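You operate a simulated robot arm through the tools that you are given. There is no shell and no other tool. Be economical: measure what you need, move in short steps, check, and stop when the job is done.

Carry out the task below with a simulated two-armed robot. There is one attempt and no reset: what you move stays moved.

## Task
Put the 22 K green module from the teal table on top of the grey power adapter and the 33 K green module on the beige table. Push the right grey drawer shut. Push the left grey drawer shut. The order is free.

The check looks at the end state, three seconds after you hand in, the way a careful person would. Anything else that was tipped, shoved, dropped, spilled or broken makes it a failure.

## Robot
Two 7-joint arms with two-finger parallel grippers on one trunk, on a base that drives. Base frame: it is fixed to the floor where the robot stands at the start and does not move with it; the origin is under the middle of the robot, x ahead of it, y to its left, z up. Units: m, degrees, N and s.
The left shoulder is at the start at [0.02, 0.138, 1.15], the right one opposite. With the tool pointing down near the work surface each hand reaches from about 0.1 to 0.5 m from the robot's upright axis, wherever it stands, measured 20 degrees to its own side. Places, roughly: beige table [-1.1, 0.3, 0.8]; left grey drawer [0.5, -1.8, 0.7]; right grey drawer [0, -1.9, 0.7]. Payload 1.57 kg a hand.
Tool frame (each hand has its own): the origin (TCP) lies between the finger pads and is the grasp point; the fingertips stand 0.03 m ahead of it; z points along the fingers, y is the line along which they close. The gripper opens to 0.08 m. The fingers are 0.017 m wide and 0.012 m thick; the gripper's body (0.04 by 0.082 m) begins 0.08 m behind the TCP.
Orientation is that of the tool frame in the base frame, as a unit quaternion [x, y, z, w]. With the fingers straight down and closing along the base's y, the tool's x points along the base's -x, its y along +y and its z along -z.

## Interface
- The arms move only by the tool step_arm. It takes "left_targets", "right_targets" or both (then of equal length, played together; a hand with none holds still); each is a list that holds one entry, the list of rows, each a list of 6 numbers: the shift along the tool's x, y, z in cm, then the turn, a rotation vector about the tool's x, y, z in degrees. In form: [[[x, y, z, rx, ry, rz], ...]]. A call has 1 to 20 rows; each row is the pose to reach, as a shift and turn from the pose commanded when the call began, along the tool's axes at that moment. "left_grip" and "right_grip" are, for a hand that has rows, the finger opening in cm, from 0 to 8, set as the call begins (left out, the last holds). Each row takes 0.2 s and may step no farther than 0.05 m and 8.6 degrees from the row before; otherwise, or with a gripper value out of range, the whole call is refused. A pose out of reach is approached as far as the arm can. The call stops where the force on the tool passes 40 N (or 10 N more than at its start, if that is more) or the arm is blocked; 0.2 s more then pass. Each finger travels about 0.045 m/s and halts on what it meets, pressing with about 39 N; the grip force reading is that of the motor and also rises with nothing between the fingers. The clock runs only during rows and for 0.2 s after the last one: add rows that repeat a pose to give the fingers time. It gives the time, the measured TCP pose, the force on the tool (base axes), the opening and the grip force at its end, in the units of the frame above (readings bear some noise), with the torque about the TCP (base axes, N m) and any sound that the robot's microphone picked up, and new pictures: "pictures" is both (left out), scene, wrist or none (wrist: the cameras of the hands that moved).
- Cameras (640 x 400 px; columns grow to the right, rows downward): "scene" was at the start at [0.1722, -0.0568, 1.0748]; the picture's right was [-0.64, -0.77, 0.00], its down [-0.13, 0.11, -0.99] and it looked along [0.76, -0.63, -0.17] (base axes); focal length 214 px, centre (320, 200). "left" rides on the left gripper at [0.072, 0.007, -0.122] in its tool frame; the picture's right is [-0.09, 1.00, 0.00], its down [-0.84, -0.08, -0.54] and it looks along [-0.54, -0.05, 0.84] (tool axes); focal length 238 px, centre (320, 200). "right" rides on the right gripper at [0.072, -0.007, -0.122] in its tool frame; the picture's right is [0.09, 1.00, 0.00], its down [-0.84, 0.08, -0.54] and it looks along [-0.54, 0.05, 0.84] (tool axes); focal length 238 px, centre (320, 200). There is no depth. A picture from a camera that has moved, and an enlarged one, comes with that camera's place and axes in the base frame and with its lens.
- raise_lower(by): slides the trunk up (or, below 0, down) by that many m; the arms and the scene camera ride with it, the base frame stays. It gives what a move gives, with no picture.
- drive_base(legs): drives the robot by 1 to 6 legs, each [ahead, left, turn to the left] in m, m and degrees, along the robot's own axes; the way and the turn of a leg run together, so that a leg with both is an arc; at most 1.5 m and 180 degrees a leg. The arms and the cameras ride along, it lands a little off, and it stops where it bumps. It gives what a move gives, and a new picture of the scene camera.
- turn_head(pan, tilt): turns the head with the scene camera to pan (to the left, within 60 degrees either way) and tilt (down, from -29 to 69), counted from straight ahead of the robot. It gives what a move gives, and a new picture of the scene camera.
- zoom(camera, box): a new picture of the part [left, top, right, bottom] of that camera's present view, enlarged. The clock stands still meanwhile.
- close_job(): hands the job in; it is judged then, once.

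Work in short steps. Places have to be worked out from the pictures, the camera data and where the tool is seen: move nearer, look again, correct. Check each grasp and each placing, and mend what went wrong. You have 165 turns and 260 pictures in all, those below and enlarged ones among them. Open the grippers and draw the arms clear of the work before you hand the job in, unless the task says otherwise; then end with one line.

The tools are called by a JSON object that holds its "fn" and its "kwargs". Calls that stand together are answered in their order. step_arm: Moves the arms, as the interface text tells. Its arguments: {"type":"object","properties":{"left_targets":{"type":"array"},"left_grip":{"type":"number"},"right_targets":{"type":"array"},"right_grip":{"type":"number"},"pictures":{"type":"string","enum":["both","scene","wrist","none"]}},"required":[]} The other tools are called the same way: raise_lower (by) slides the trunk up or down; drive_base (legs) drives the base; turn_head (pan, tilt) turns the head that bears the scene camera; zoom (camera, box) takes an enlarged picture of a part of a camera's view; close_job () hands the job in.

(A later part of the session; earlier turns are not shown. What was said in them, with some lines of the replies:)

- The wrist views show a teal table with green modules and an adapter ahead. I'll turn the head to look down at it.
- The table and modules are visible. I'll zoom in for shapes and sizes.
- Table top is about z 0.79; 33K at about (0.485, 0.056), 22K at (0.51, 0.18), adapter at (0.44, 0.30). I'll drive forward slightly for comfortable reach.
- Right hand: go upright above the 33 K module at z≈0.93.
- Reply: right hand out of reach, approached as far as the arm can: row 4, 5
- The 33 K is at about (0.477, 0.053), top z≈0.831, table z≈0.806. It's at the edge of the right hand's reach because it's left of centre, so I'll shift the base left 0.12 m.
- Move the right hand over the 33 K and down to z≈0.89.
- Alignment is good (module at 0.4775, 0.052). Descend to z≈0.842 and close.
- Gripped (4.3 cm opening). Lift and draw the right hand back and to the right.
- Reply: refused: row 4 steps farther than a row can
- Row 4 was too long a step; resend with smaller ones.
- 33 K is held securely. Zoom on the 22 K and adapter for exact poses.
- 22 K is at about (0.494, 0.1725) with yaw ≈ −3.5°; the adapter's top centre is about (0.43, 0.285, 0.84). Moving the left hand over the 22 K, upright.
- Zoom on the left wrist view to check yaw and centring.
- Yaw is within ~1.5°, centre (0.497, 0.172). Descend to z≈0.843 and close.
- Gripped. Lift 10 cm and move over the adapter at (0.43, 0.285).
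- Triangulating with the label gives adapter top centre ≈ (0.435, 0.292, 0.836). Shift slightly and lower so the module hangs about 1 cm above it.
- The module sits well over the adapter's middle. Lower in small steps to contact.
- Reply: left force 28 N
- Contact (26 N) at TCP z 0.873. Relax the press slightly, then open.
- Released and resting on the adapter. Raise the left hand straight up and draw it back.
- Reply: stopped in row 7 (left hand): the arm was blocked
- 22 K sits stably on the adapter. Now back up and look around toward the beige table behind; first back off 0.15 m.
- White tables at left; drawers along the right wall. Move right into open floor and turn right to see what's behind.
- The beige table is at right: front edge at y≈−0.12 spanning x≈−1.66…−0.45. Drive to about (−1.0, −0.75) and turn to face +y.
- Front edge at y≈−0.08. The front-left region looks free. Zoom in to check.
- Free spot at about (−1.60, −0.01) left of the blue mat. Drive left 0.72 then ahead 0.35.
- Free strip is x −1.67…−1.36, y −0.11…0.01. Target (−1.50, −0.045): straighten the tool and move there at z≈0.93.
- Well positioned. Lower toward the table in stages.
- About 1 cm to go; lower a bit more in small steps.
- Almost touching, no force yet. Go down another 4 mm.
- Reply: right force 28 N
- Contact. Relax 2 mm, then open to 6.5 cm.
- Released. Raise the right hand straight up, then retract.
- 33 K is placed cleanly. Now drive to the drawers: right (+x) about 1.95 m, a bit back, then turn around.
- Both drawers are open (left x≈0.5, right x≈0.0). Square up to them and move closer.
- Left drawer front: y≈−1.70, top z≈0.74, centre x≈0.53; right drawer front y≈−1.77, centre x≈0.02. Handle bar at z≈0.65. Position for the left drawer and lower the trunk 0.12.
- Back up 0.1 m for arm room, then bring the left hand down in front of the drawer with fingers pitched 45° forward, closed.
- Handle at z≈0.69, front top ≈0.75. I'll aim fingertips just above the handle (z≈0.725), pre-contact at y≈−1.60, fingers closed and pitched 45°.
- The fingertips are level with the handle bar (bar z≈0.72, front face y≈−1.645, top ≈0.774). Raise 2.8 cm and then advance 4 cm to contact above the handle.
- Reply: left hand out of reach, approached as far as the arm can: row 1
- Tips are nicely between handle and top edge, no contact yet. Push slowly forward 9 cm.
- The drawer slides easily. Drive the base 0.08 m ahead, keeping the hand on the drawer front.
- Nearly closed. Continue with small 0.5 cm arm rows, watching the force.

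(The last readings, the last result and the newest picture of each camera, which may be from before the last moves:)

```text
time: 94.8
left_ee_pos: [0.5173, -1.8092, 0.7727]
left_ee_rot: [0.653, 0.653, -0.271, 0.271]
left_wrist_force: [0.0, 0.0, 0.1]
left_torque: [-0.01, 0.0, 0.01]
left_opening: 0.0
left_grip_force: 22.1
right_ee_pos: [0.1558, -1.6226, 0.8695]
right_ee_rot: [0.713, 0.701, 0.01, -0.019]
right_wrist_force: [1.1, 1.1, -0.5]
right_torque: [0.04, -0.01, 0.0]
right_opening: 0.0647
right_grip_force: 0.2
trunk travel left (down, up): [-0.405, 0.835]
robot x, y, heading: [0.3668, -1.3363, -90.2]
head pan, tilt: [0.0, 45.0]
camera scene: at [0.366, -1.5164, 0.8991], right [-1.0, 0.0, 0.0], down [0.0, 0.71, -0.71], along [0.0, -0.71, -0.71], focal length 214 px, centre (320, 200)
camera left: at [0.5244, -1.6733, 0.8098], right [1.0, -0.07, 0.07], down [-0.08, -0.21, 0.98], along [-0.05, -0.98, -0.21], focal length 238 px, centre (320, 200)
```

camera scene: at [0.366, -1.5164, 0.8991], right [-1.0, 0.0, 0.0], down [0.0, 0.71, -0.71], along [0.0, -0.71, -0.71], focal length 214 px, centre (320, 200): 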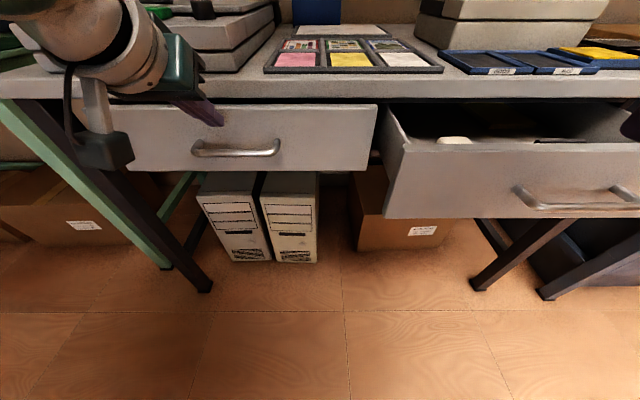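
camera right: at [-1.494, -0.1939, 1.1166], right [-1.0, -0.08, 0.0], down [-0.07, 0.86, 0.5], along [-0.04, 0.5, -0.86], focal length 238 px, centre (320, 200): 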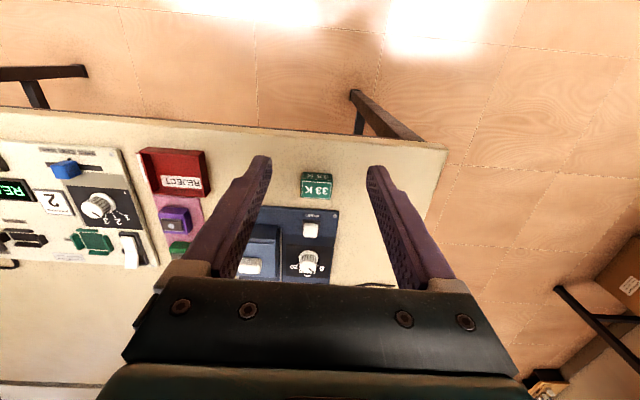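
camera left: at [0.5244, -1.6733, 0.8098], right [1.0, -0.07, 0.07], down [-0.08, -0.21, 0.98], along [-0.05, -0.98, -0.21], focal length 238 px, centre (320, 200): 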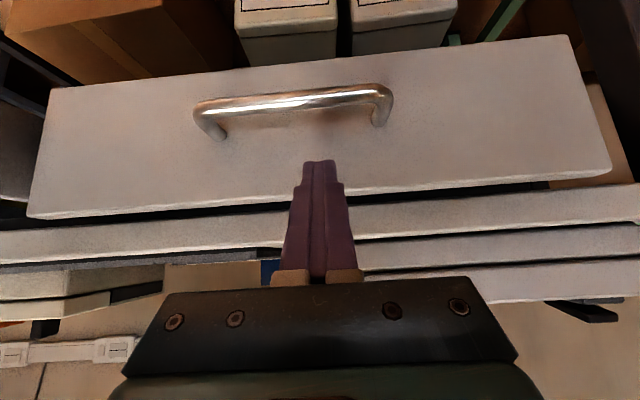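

The drawer coasted ahead of the hand. Continue until contact force shows.

{"fn": "step_arm", "kwargs": {"left_targets": [[[-0.35, 0, 0.35, 0, 0, 0], [-0.71, 0, 0.71, 0, 0, 0], [-1.06, 0, 1.06, 0, 0, 0], [-1.41, 0, 1.41, 0, 0, 0], [-1.77, 0, 1.77, 0, 0, 0], [-2.12, 0, 2.12, 0, 0, 0]]]}}

```text
time: 96.2
left_ee_pos: [0.5187, -1.8389, 0.7735]
left_ee_rot: [0.653, 0.653, -0.271, 0.271]
left_wrist_force: [0.2, -0.1, 0.1]
left_torque: [0.01, 0.01, 0.02]
left_opening: 0.0
left_grip_force: 21.4
right_ee_pos: [0.1556, -1.6223, 0.8694]
right_ee_rot: [0.713, 0.701, 0.011, -0.019]
right_wrist_force: [0.6, -0.2, -0.2]
right_torque: [0.02, 0.04, 0.03]
right_opening: 0.0651
right_grip_force: 0.0
trunk travel left (down, up): [-0.405, 0.835]
robot x, y, heading: [0.3648, -1.3351, -90.4]
head pan, tilt: [0.0, 45.0]
camera scene: at [0.366, -1.5164, 0.8991], right [-1.0, 0.0, 0.0], down [0.0, 0.71, -0.71], along [0.0, -0.71, -0.71], focal length 214 px, centre (320, 200)
camera left: at [0.525, -1.7024, 0.8095], right [1.0, -0.07, 0.07], down [-0.08, -0.21, 0.97], along [-0.05, -0.98, -0.21], focal length 238 px, centre (320, 200)
```

scene: 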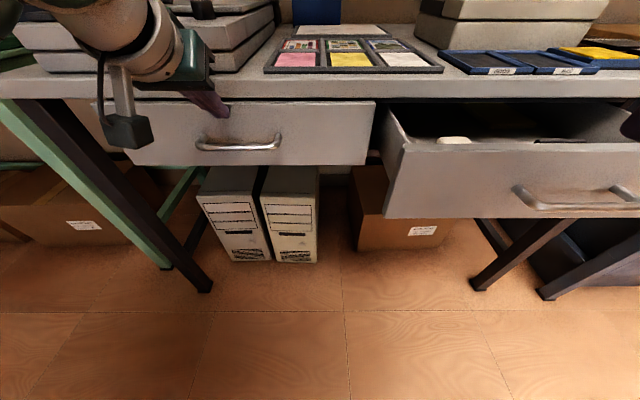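
left: 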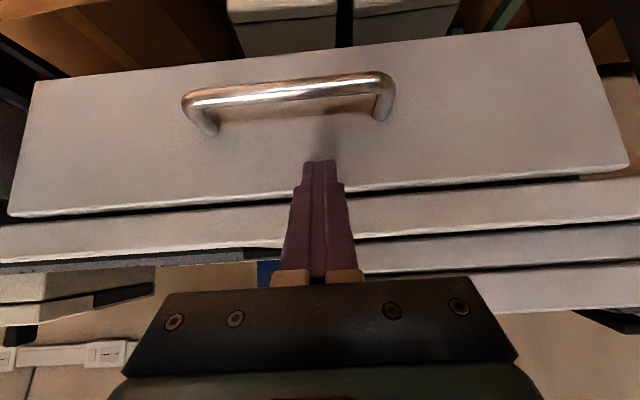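

Touching again and moving; tip at y≈−1.86. Keep pushing 2 cm more.

{"fn": "step_arm", "kwargs": {"left_targets": [[[-0.35, 0, 0.35, 0, 0, 0], [-0.71, 0, 0.71, 0, 0, 0], [-1.06, 0, 1.06, 0, 0, 0], [-1.41, 0, 1.41, 0, 0, 0]]]}}

```text
time: 97.2
left_ee_pos: [0.5177, -1.8573, 0.7722]
left_ee_rot: [0.654, 0.653, -0.27, 0.27]
left_wrist_force: [0.1, 7.1, 2.9]
left_torque: [0.04, 0.03, -0.02]
left_opening: 0.0001
left_grip_force: 21.6
right_ee_pos: [0.1568, -1.6218, 0.8701]
right_ee_rot: [0.713, 0.701, 0.011, -0.02]
right_wrist_force: [1.2, -0.5, 1.2]
right_torque: [0.0, -0.02, 0.02]
right_opening: 0.065
right_grip_force: 0.2
trunk travel left (down, up): [-0.405, 0.835]
robot x, y, heading: [0.3646, -1.3392, -89.8]
head pan, tilt: [0.0, 45.0]
camera scene: at [0.3662, -1.5149, 0.8989], right [-1.0, 0.0, 0.0], down [0.0, 0.71, -0.71], along [0.0, -0.71, -0.71], focal length 214 px, centre (320, 200)
camera left: at [0.5249, -1.7209, 0.8088], right [1.0, -0.07, 0.06], down [-0.08, -0.21, 0.97], along [-0.05, -0.98, -0.21], focal length 238 px, centre (320, 200)
```

scene: 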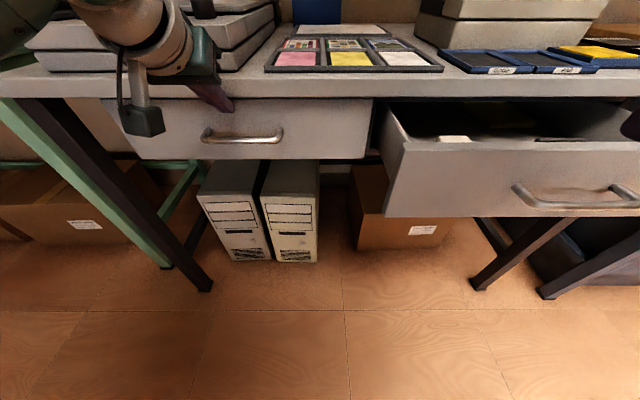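
left: 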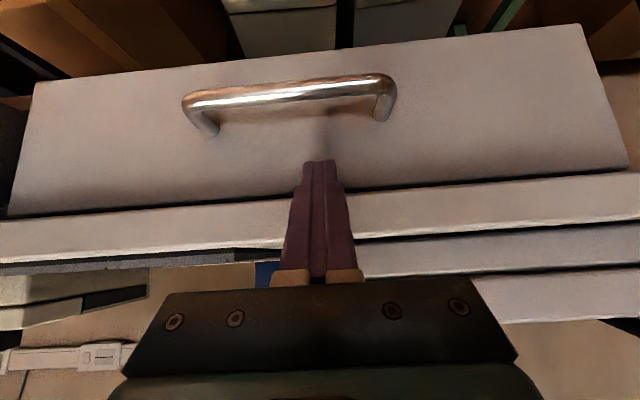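

Now 7 N reaction, front has moved under the lip — likely near the stop. Push another 1 cm to confirm.

{"fn": "step_arm", "kwargs": {"left_targets": [[[-0.2, 0, 0.2, 0, 0, 0], [-0.4, 0, 0.4, 0, 0, 0], [-0.6, 0, 0.6, 0, 0, 0], [-0.7, 0, 0.7, 0, 0, 0]]]}}

```text
time: 98.1
left_ee_pos: [0.5185, -1.8565, 0.7671]
left_ee_rot: [0.656, 0.655, -0.265, 0.265]
left_wrist_force: [0.8, 27.8, 8.3]
left_torque: [0.24, 0.03, 0.03]
left_opening: 0.0
left_grip_force: 21.2
right_ee_pos: [0.1572, -1.6155, 0.8674]
right_ee_rot: [0.712, 0.701, 0.014, -0.021]
right_wrist_force: [0.0, 0.2, -0.6]
right_torque: [-0.02, -0.04, -0.02]
right_opening: 0.0648
right_grip_force: 0.1
trunk travel left (down, up): [-0.405, 0.835]
robot x, y, heading: [0.3646, -1.3338, -90.1]
head pan, tilt: [0.0, 45.0]
stopped in row 4 (left hand): the force on the tool passed its limit at 42 N (the readings are from after the stop); the commanded pose is now the measured one
camera scene: at [0.3667, -1.5095, 0.898], right [-1.0, 0.0, 0.0], down [0.0, 0.71, -0.7], along [0.0, -0.7, -0.71], focal length 214 px, centre (320, 200)
camera left: at [0.5249, -1.7218, 0.8065], right [1.0, -0.07, 0.06], down [-0.08, -0.22, 0.97], along [-0.05, -0.97, -0.23], focal length 238 px, centre (320, 200)
```

scene: 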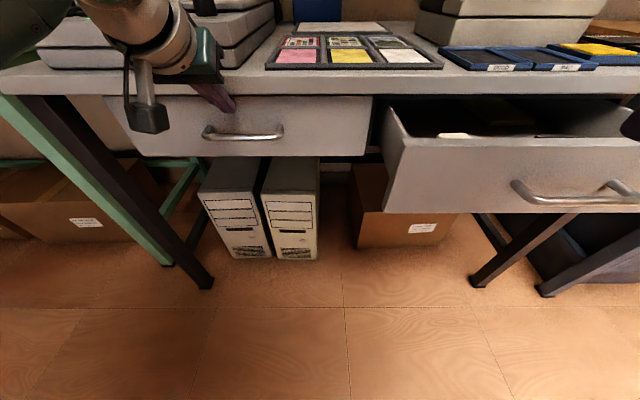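
left: 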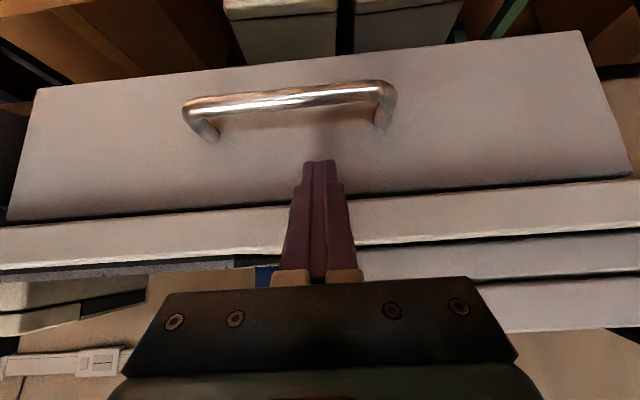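

Solid stop (42 N): left drawer is shut. Retract the left hand straight back and up.

{"fn": "step_arm", "kwargs": {"left_targets": [[[1.4, 0, -1.4, 0, 0, 0], [3.5, 0, -3.7, 0, 0, 0], [5.5, 0, -6.0, 0, 0, 0], [7.0, 0, -8.0, 0, 0, 0], [7.5, 0, -10.5, 0, 0, 0], [7.5, 0, -13.5, 0, 0, 0]]], "pictures": "scene"}}

{"fn": "zoom", "kwargs": {"camera": "scene", "box": [60, 60, 420, 240]}}

```text
time: 99.5
left_ee_pos: [0.5188, -1.7168, 0.8142]
left_ee_rot: [0.654, 0.653, -0.27, 0.27]
left_wrist_force: [0.6, 0.1, -0.3]
left_torque: [0.01, -0.01, 0.01]
left_opening: 0.0
left_grip_force: 21.1
right_ee_pos: [0.1567, -1.6223, 0.8699]
right_ee_rot: [0.712, 0.702, 0.01, -0.019]
right_wrist_force: [-1.0, 1.3, 0.2]
right_torque: [-0.01, 0.0, 0.0]
right_opening: 0.0649
right_grip_force: 0.0
trunk travel left (down, up): [-0.405, 0.835]
robot x, y, heading: [0.3652, -1.3376, -90.2]
head pan, tilt: [0.0, 45.0]
camera scene: at [0.366, -1.5158, 0.899], right [-1.0, 0.0, 0.0], down [0.0, 0.71, -0.71], along [0.0, -0.71, -0.71], focal length 214 px, centre (320, 200)
```

scene: 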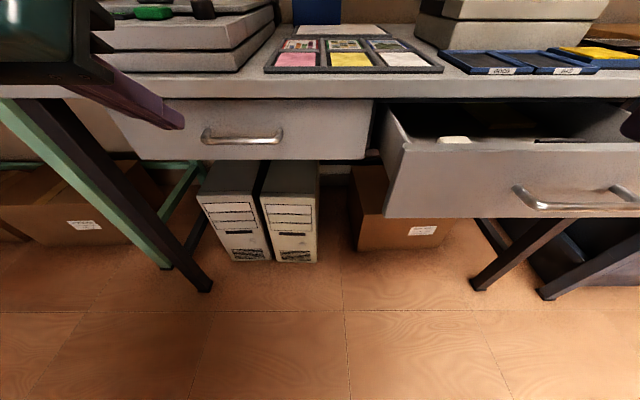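

```text
1.78 times, centred on (240, 150) of scene
camera zoom: at [0.366, -1.5158, 0.899], right [-1.0, 0.0, 0.0], down [0.0, 0.71, -0.71], along [0.0, -0.71, -0.71], focal length 381 px, centre (462, 289)
```

zoom: 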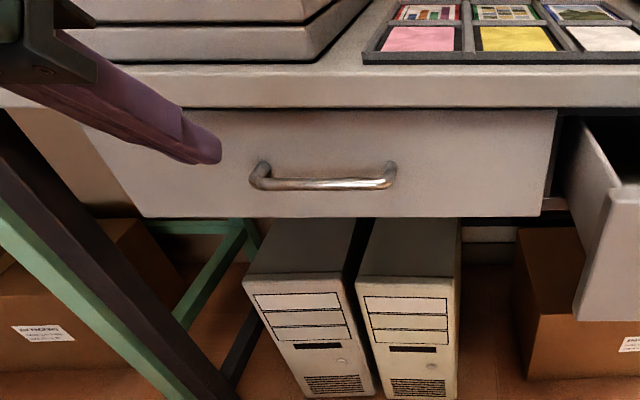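

Left drawer is flush. Shift the base right 0.165 m to put the right hand in front of the right drawer (front y≈−1.727, centre x≈0.05).

{"fn": "drive_base", "kwargs": {"legs": [[0, -0.165, 0]]}}

```text
time: 100.9
left_ee_pos: [0.3566, -1.7172, 0.813]
left_ee_rot: [0.655, 0.653, -0.27, 0.268]
left_wrist_force: [-0.3, -0.4, -0.5]
left_torque: [-0.04, -0.02, 0.02]
left_opening: 0.0001
left_grip_force: 21.7
right_ee_pos: [-0.0049, -1.6201, 0.8708]
right_ee_rot: [0.714, 0.7, 0.011, -0.02]
right_wrist_force: [0.1, 0.2, 0.1]
right_torque: [0.01, 0.0, 0.04]
right_opening: 0.0647
right_grip_force: 0.0
trunk travel left (down, up): [-0.405, 0.835]
robot x, y, heading: [0.208, -1.3375, -90.4]
head pan, tilt: [0.0, 45.0]
camera scene: at [0.2043, -1.515, 0.8991], right [-1.0, 0.01, 0.0], down [0.0, 0.71, -0.71], along [-0.01, -0.71, -0.71], focal length 214 px, centre (320, 200)
```

scene: 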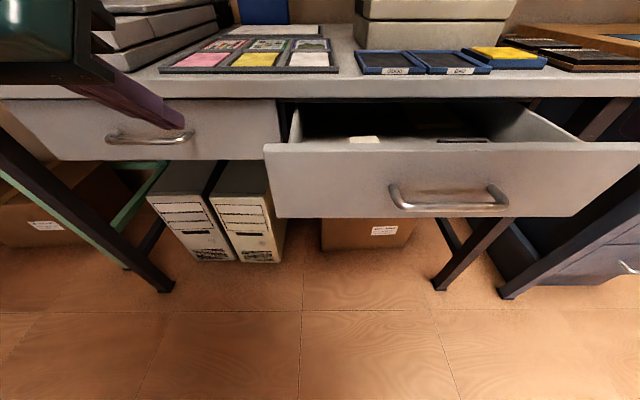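

Handle centre at x≈0.05 confirmed. Pitch the right hand forward, closed, to just in front of the drawer above the handle.

{"fn": "step_arm", "kwargs": {"right_targets": [[[-0.44, 0.95, 1.56, -0.16, -7.9, -0.08], [-0.87, 1.9, 3.11, -0.31, -15.8, -0.17], [-1.31, 2.85, 4.67, -0.47, -23.7, -0.25], [-1.75, 3.8, 6.22, -0.63, -31.6, -0.33], [-2.18, 4.75, 7.78, -0.78, -39.5, -0.42], [-2.62, 5.7, 9.33, -0.94, -47.4, -0.5], [-2.62, 5.7, 9.33, -0.94, -47.4, -0.5]]], "right_grip": 0}}

```text
time: 102.5
left_ee_pos: [0.357, -1.717, 0.8155]
left_ee_rot: [0.655, 0.653, -0.27, 0.269]
left_wrist_force: [-0.3, -0.9, 0.8]
left_torque: [-0.03, 0.02, 0.0]
left_opening: 0.0003
left_grip_force: 21.6
right_ee_pos: [0.0501, -1.6551, 0.7764]
right_ee_rot: [0.664, 0.661, -0.248, 0.247]
right_wrist_force: [0.8, 0.7, 0.0]
right_torque: [-0.01, 0.03, -0.02]
right_opening: 0.0
right_grip_force: 21.5
right hand out of reach, approached as far as the arm can: row 4, 5, 6, 7
trunk travel left (down, up): [-0.405, 0.835]
robot x, y, heading: [0.2095, -1.3343, -90.6]
head pan, tilt: [0.0, 45.0]
camera scene: at [0.2047, -1.515, 0.8991], right [-1.0, 0.01, 0.0], down [0.0, 0.71, -0.71], along [0.0, -0.71, -0.71], focal length 214 px, centre (320, 200)
camera right: at [0.0434, -1.5206, 0.8213], right [1.0, 0.06, -0.06], down [0.08, -0.28, 0.96], along [0.04, -0.96, -0.28], focal length 238 px, centre (320, 200)
```

scene: 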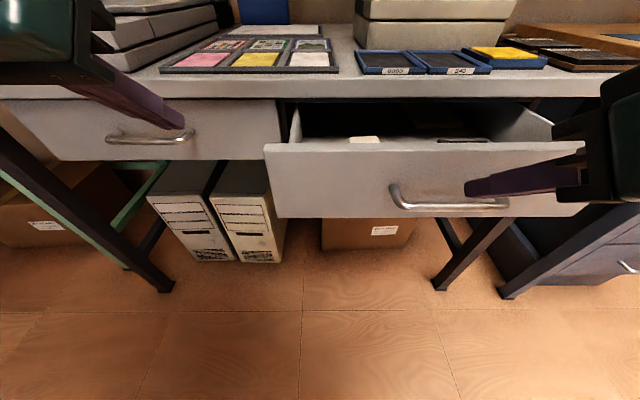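
right: 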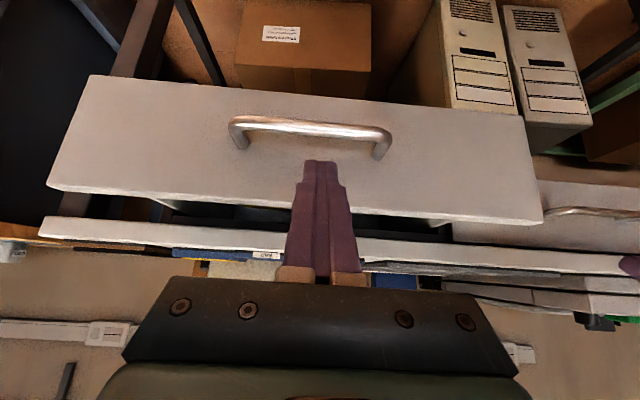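

Tips are above the handle, below the top edge. Push forward 10 cm slowly.

{"fn": "step_arm", "kwargs": {"right_targets": [[[-0.71, 0, 0.71, 0, 0, 0], [-1.41, 0, 1.41, 0, 0, 0], [-2.12, 0, 2.12, 0, 0, 0], [-2.83, 0, 2.83, 0, 0, 0], [-3.54, 0, 3.54, 0, 0, 0], [-4.24, 0, 4.24, 0, 0, 0], [-4.95, 0, 4.95, 0, 0, 0], [-5.66, 0, 5.66, 0, 0, 0], [-6.36, 0, 6.36, 0, 0, 0], [-7.07, 0, 7.07, 0, 0, 0]]]}}

```text
time: 104.7
left_ee_pos: [0.3578, -1.7185, 0.8143]
left_ee_rot: [0.655, 0.652, -0.27, 0.269]
left_wrist_force: [0.6, 0.8, 1.2]
left_torque: [0.03, 0.02, -0.02]
left_opening: 0.0002
left_grip_force: 20.8
right_ee_pos: [0.049, -1.7564, 0.7689]
right_ee_rot: [0.664, 0.66, -0.249, 0.247]
right_wrist_force: [0.5, 0.0, 1.0]
right_torque: [-0.04, 0.01, 0.0]
right_opening: 0.0002
right_grip_force: 21.6
trunk travel left (down, up): [-0.405, 0.835]
robot x, y, heading: [0.2054, -1.3342, -90.3]
head pan, tilt: [0.0, 45.0]
camera scene: at [0.2047, -1.5152, 0.8991], right [-1.0, 0.01, 0.0], down [0.0, 0.71, -0.71], along [0.0, -0.71, -0.71], focal length 214 px, centre (320, 200)
camera right: at [0.0422, -1.622, 0.8143], right [1.0, 0.06, -0.06], down [0.08, -0.28, 0.96], along [0.04, -0.96, -0.28], focal length 238 px, centre (320, 200)
```

scene: 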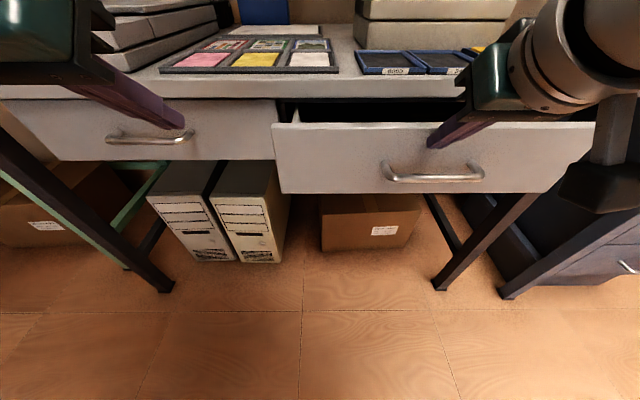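
right: 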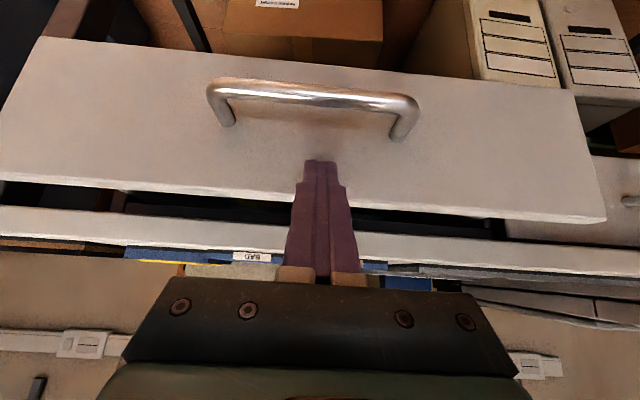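

Moving well. Push 8.5 cm further, with axes corrected to the actual 41° pitch.

{"fn": "step_arm", "kwargs": {"right_targets": [[[-0.76, 0, 0.65, 0, 0, 0], [-1.51, 0, 1.3, 0, 0, 0], [-2.27, 0, 1.95, 0, 0, 0], [-3.02, 0, 2.6, 0, 0, 0], [-3.78, 0, 3.25, 0, 0, 0], [-4.54, 0, 3.9, 0, 0, 0], [-5.1, 0, 4.4, 0, 0, 0], [-5.6, 0, 4.8, 0, 0, 0], [-6.0, 0, 5.2, 0, 0, 0], [-6.4, 0, 5.5, 0, 0, 0]]]}}

```text
time: 106.9
left_ee_pos: [0.3571, -1.7169, 0.8149]
left_ee_rot: [0.655, 0.653, -0.27, 0.269]
left_wrist_force: [0.2, 0.0, 0.3]
left_torque: [-0.03, 0.0, -0.01]
left_opening: 0.0002
left_grip_force: 21.1
right_ee_pos: [0.0497, -1.8403, 0.769]
right_ee_rot: [0.664, 0.66, -0.249, 0.246]
right_wrist_force: [0.4, -0.6, 0.0]
right_torque: [0.04, -0.01, 0.01]
right_opening: 0.0001
right_grip_force: 21.4
trunk travel left (down, up): [-0.405, 0.835]
robot x, y, heading: [0.2068, -1.3324, -90.2]
head pan, tilt: [0.0, 45.0]
camera scene: at [0.2048, -1.515, 0.8991], right [-1.0, 0.01, 0.0], down [0.0, 0.71, -0.71], along [0.0, -0.71, -0.71], focal length 214 px, centre (320, 200)
camera right: at [0.0425, -1.7063, 0.8149], right [1.0, 0.06, -0.06], down [0.08, -0.28, 0.96], along [0.04, -0.96, -0.28], focal length 238 px, centre (320, 200)
```

scene: 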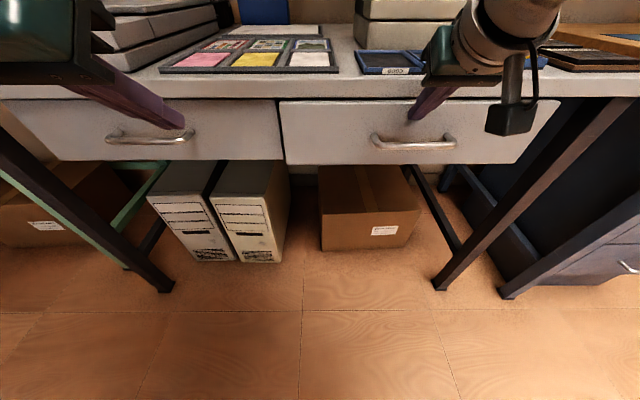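
right: 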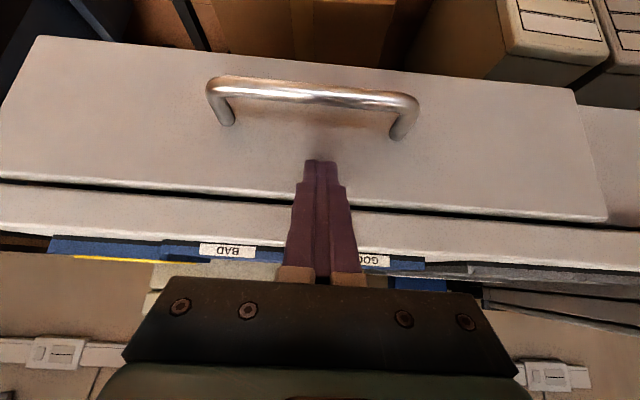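

Almost shut. Push on in small steps until the stop.

{"fn": "step_arm", "kwargs": {"right_targets": [[[-0.3, 0, 0.26, 0, 0, 0], [-0.6, 0, 0.52, 0, 0, 0], [-0.9, 0, 0.78, 0, 0, 0], [-1.2, 0, 1.04, 0, 0, 0], [-1.5, 0, 1.3, 0, 0, 0], [-1.8, 0, 1.56, 0, 0, 0], [-2.1, 0, 1.82, 0, 0, 0]]]}}

```text
time: 108.5
left_ee_pos: [0.3561, -1.7097, 0.813]
left_ee_rot: [0.656, 0.654, -0.268, 0.267]
left_wrist_force: [-0.9, -0.2, -0.4]
left_torque: [0.01, 0.01, 0.01]
left_opening: 0.0
left_grip_force: 20.8
right_ee_pos: [0.0484, -1.8581, 0.7663]
right_ee_rot: [0.665, 0.662, -0.246, 0.243]
right_wrist_force: [0.2, 31.7, 11.0]
right_torque: [0.27, -0.03, 0.01]
right_opening: 0.0002
right_grip_force: 21.4
trunk travel left (down, up): [-0.405, 0.835]
robot x, y, heading: [0.2053, -1.335, -90.4]
head pan, tilt: [0.0, 45.0]
camera scene: at [0.2043, -1.5086, 0.8981], right [-1.0, 0.01, 0.0], down [0.0, 0.71, -0.7], along [-0.01, -0.7, -0.71], focal length 214 px, centre (320, 200)
camera right: at [0.0417, -1.725, 0.8124], right [1.0, 0.06, -0.06], down [0.08, -0.29, 0.96], along [0.04, -0.96, -0.29], focal length 238 px, centre (320, 200)
```

scene: 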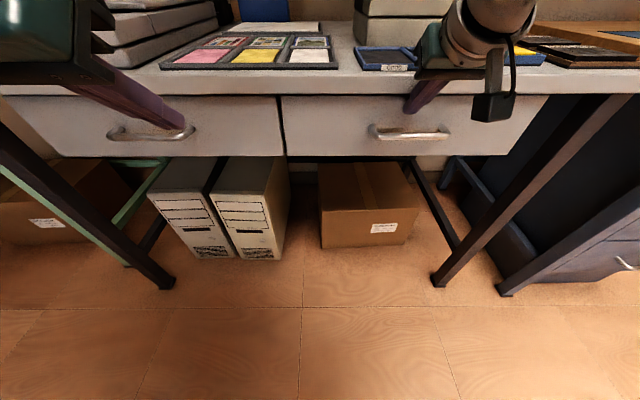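
right: 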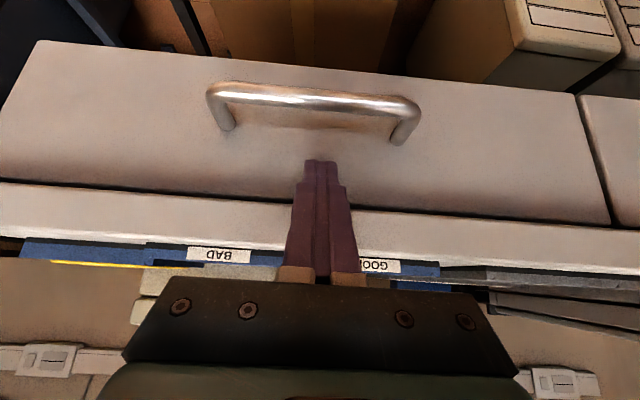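

Stop reached at the same depth as the left one (32 N). Retract the right hand straight back.

{"fn": "step_arm", "kwargs": {"right_targets": [[[1.5, 0, -1.3, 0, 0, 0], [3.8, 0, -3.3, 0, 0, 0], [6.0, 0, -5.2, 0, 0, 0], [8.3, 0, -7.2, 0, 0, 0], [10.5, 0, -9.1, 0, 0, 0]]], "right_grip": 0, "pictures": "none"}}

{"fn": "drive_base", "kwargs": {"legs": [[-0.35, 0, 0]]}}

```text
time: 109.7
left_ee_pos: [0.3564, -1.7165, 0.8151]
left_ee_rot: [0.655, 0.652, -0.27, 0.269]
left_wrist_force: [-0.6, -0.4, 0.7]
left_torque: [0.0, -0.04, -0.03]
left_opening: 0.0
left_grip_force: 21.0
right_ee_pos: [0.0495, -1.7263, 0.7682]
right_ee_rot: [0.665, 0.66, -0.249, 0.246]
right_wrist_force: [0.3, -0.6, 0.4]
right_torque: [-0.02, 0.0, 0.0]
right_opening: 0.0
right_grip_force: 21.2
trunk travel left (down, up): [-0.405, 0.835]
robot x, y, heading: [0.2059, -1.3379, -90.3]
head pan, tilt: [0.0, 45.0]
```

```text
time: 112.0
left_ee_pos: [0.3573, -1.3663, 0.8151]
left_ee_rot: [0.655, 0.652, -0.27, 0.269]
left_wrist_force: [-0.3, 0.3, 0.3]
left_torque: [-0.03, 0.0, 0.03]
left_opening: 0.0
left_grip_force: 21.5
right_ee_pos: [0.0507, -1.3746, 0.7682]
right_ee_rot: [0.666, 0.659, -0.249, 0.246]
right_wrist_force: [-0.6, 0.5, 0.0]
right_torque: [0.0, -0.02, -0.01]
right_opening: 0.0
right_grip_force: 21.7
trunk travel left (down, up): [-0.405, 0.835]
robot x, y, heading: [0.206, -0.9848, -90.6]
head pan, tilt: [0.0, 45.0]
camera scene: at [0.2071, -1.1628, 0.899], right [-1.0, 0.01, 0.0], down [0.01, 0.71, -0.71], along [-0.01, -0.71, -0.71], focal length 214 px, centre (320, 200)
```

scene: 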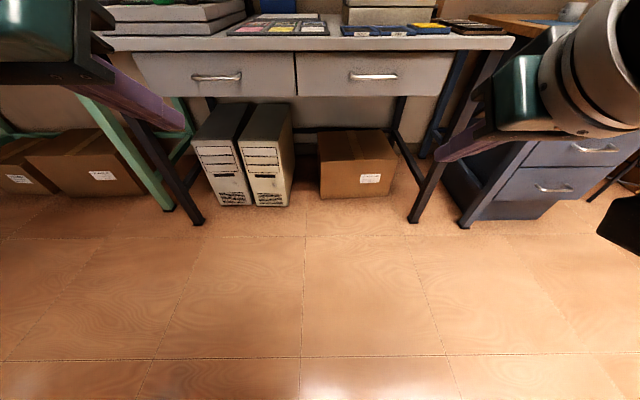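

Both drawers are shut flush. Open both grippers before handing in.

{"fn": "step_arm", "kwargs": {"left_targets": [[[0, 0, 0, 0, 0, 0], [0, 0, 0, 0, 0, 0], [0, 0, 0, 0, 0, 0], [0, 0, 0, 0, 0, 0], [0, 0, 0, 0, 0, 0]]], "right_targets": [[[0, 0, 0, 0, 0, 0], [0, 0, 0, 0, 0, 0], [0, 0, 0, 0, 0, 0], [0, 0, 0, 0, 0, 0], [0, 0, 0, 0, 0, 0]]], "left_grip": 8, "right_grip": 8, "pictures": "scene"}}

{"fn": "zoom", "kwargs": {"camera": "scene", "box": [110, 10, 530, 130]}}

```text
time: 113.2
left_ee_pos: [0.3574, -1.3653, 0.8153]
left_ee_rot: [0.656, 0.651, -0.27, 0.268]
left_wrist_force: [0.7, -0.9, -0.4]
left_torque: [-0.01, -0.04, 0.03]
left_opening: 0.0799
left_grip_force: 0.1
right_ee_pos: [0.05, -1.3745, 0.7683]
right_ee_rot: [0.666, 0.659, -0.249, 0.246]
right_wrist_force: [0.4, -0.1, 0.4]
right_torque: [0.0, 0.0, 0.0]
right_opening: 0.0798
right_grip_force: 0.0
trunk travel left (down, up): [-0.405, 0.835]
robot x, y, heading: [0.2112, -0.9839, -90.7]
head pan, tilt: [0.0, 45.0]
camera scene: at [0.2071, -1.1631, 0.8991], right [-1.0, 0.01, 0.0], down [0.01, 0.71, -0.71], along [-0.01, -0.71, -0.71], focal length 214 px, centre (320, 200)
```

scene: 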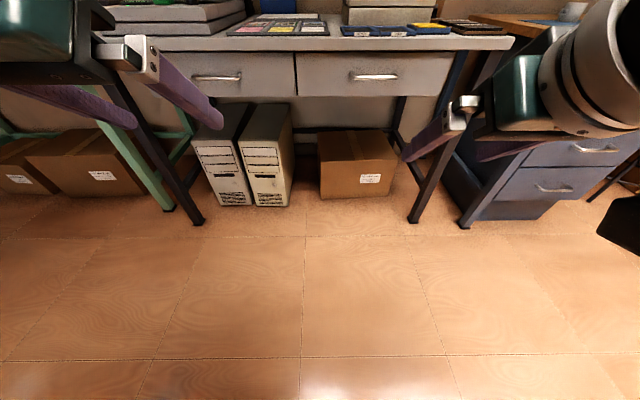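

```text
1.52 times, centred on (320, 70) of scene
camera zoom: at [0.2071, -1.1631, 0.8991], right [-1.0, 0.01, 0.0], down [0.01, 0.71, -0.71], along [-0.01, -0.71, -0.71], focal length 327 px, centre (320, 398)
```

zoom: 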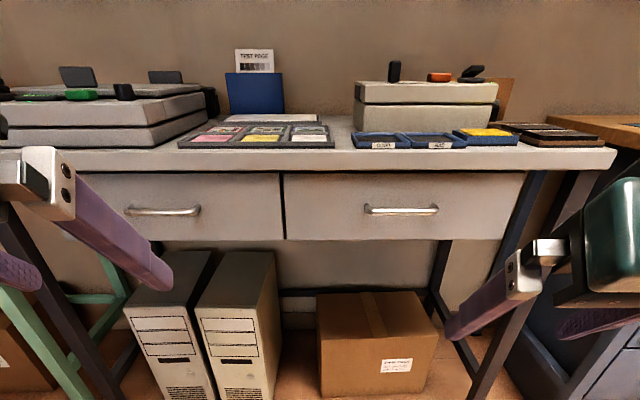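

Both drawers are shut, the modules are placed, and the grippers are open and clear; handing in.

{"fn": "close_job", "kwargs": {}}

```text
The job is handed in.
```

The 22 K module is on the grey adapter, the 33 K module is on the beige table, and both grey drawers are pushed fully shut; I saw nothing else tipped or shoved, though I did not look at either module again after the drawer work.
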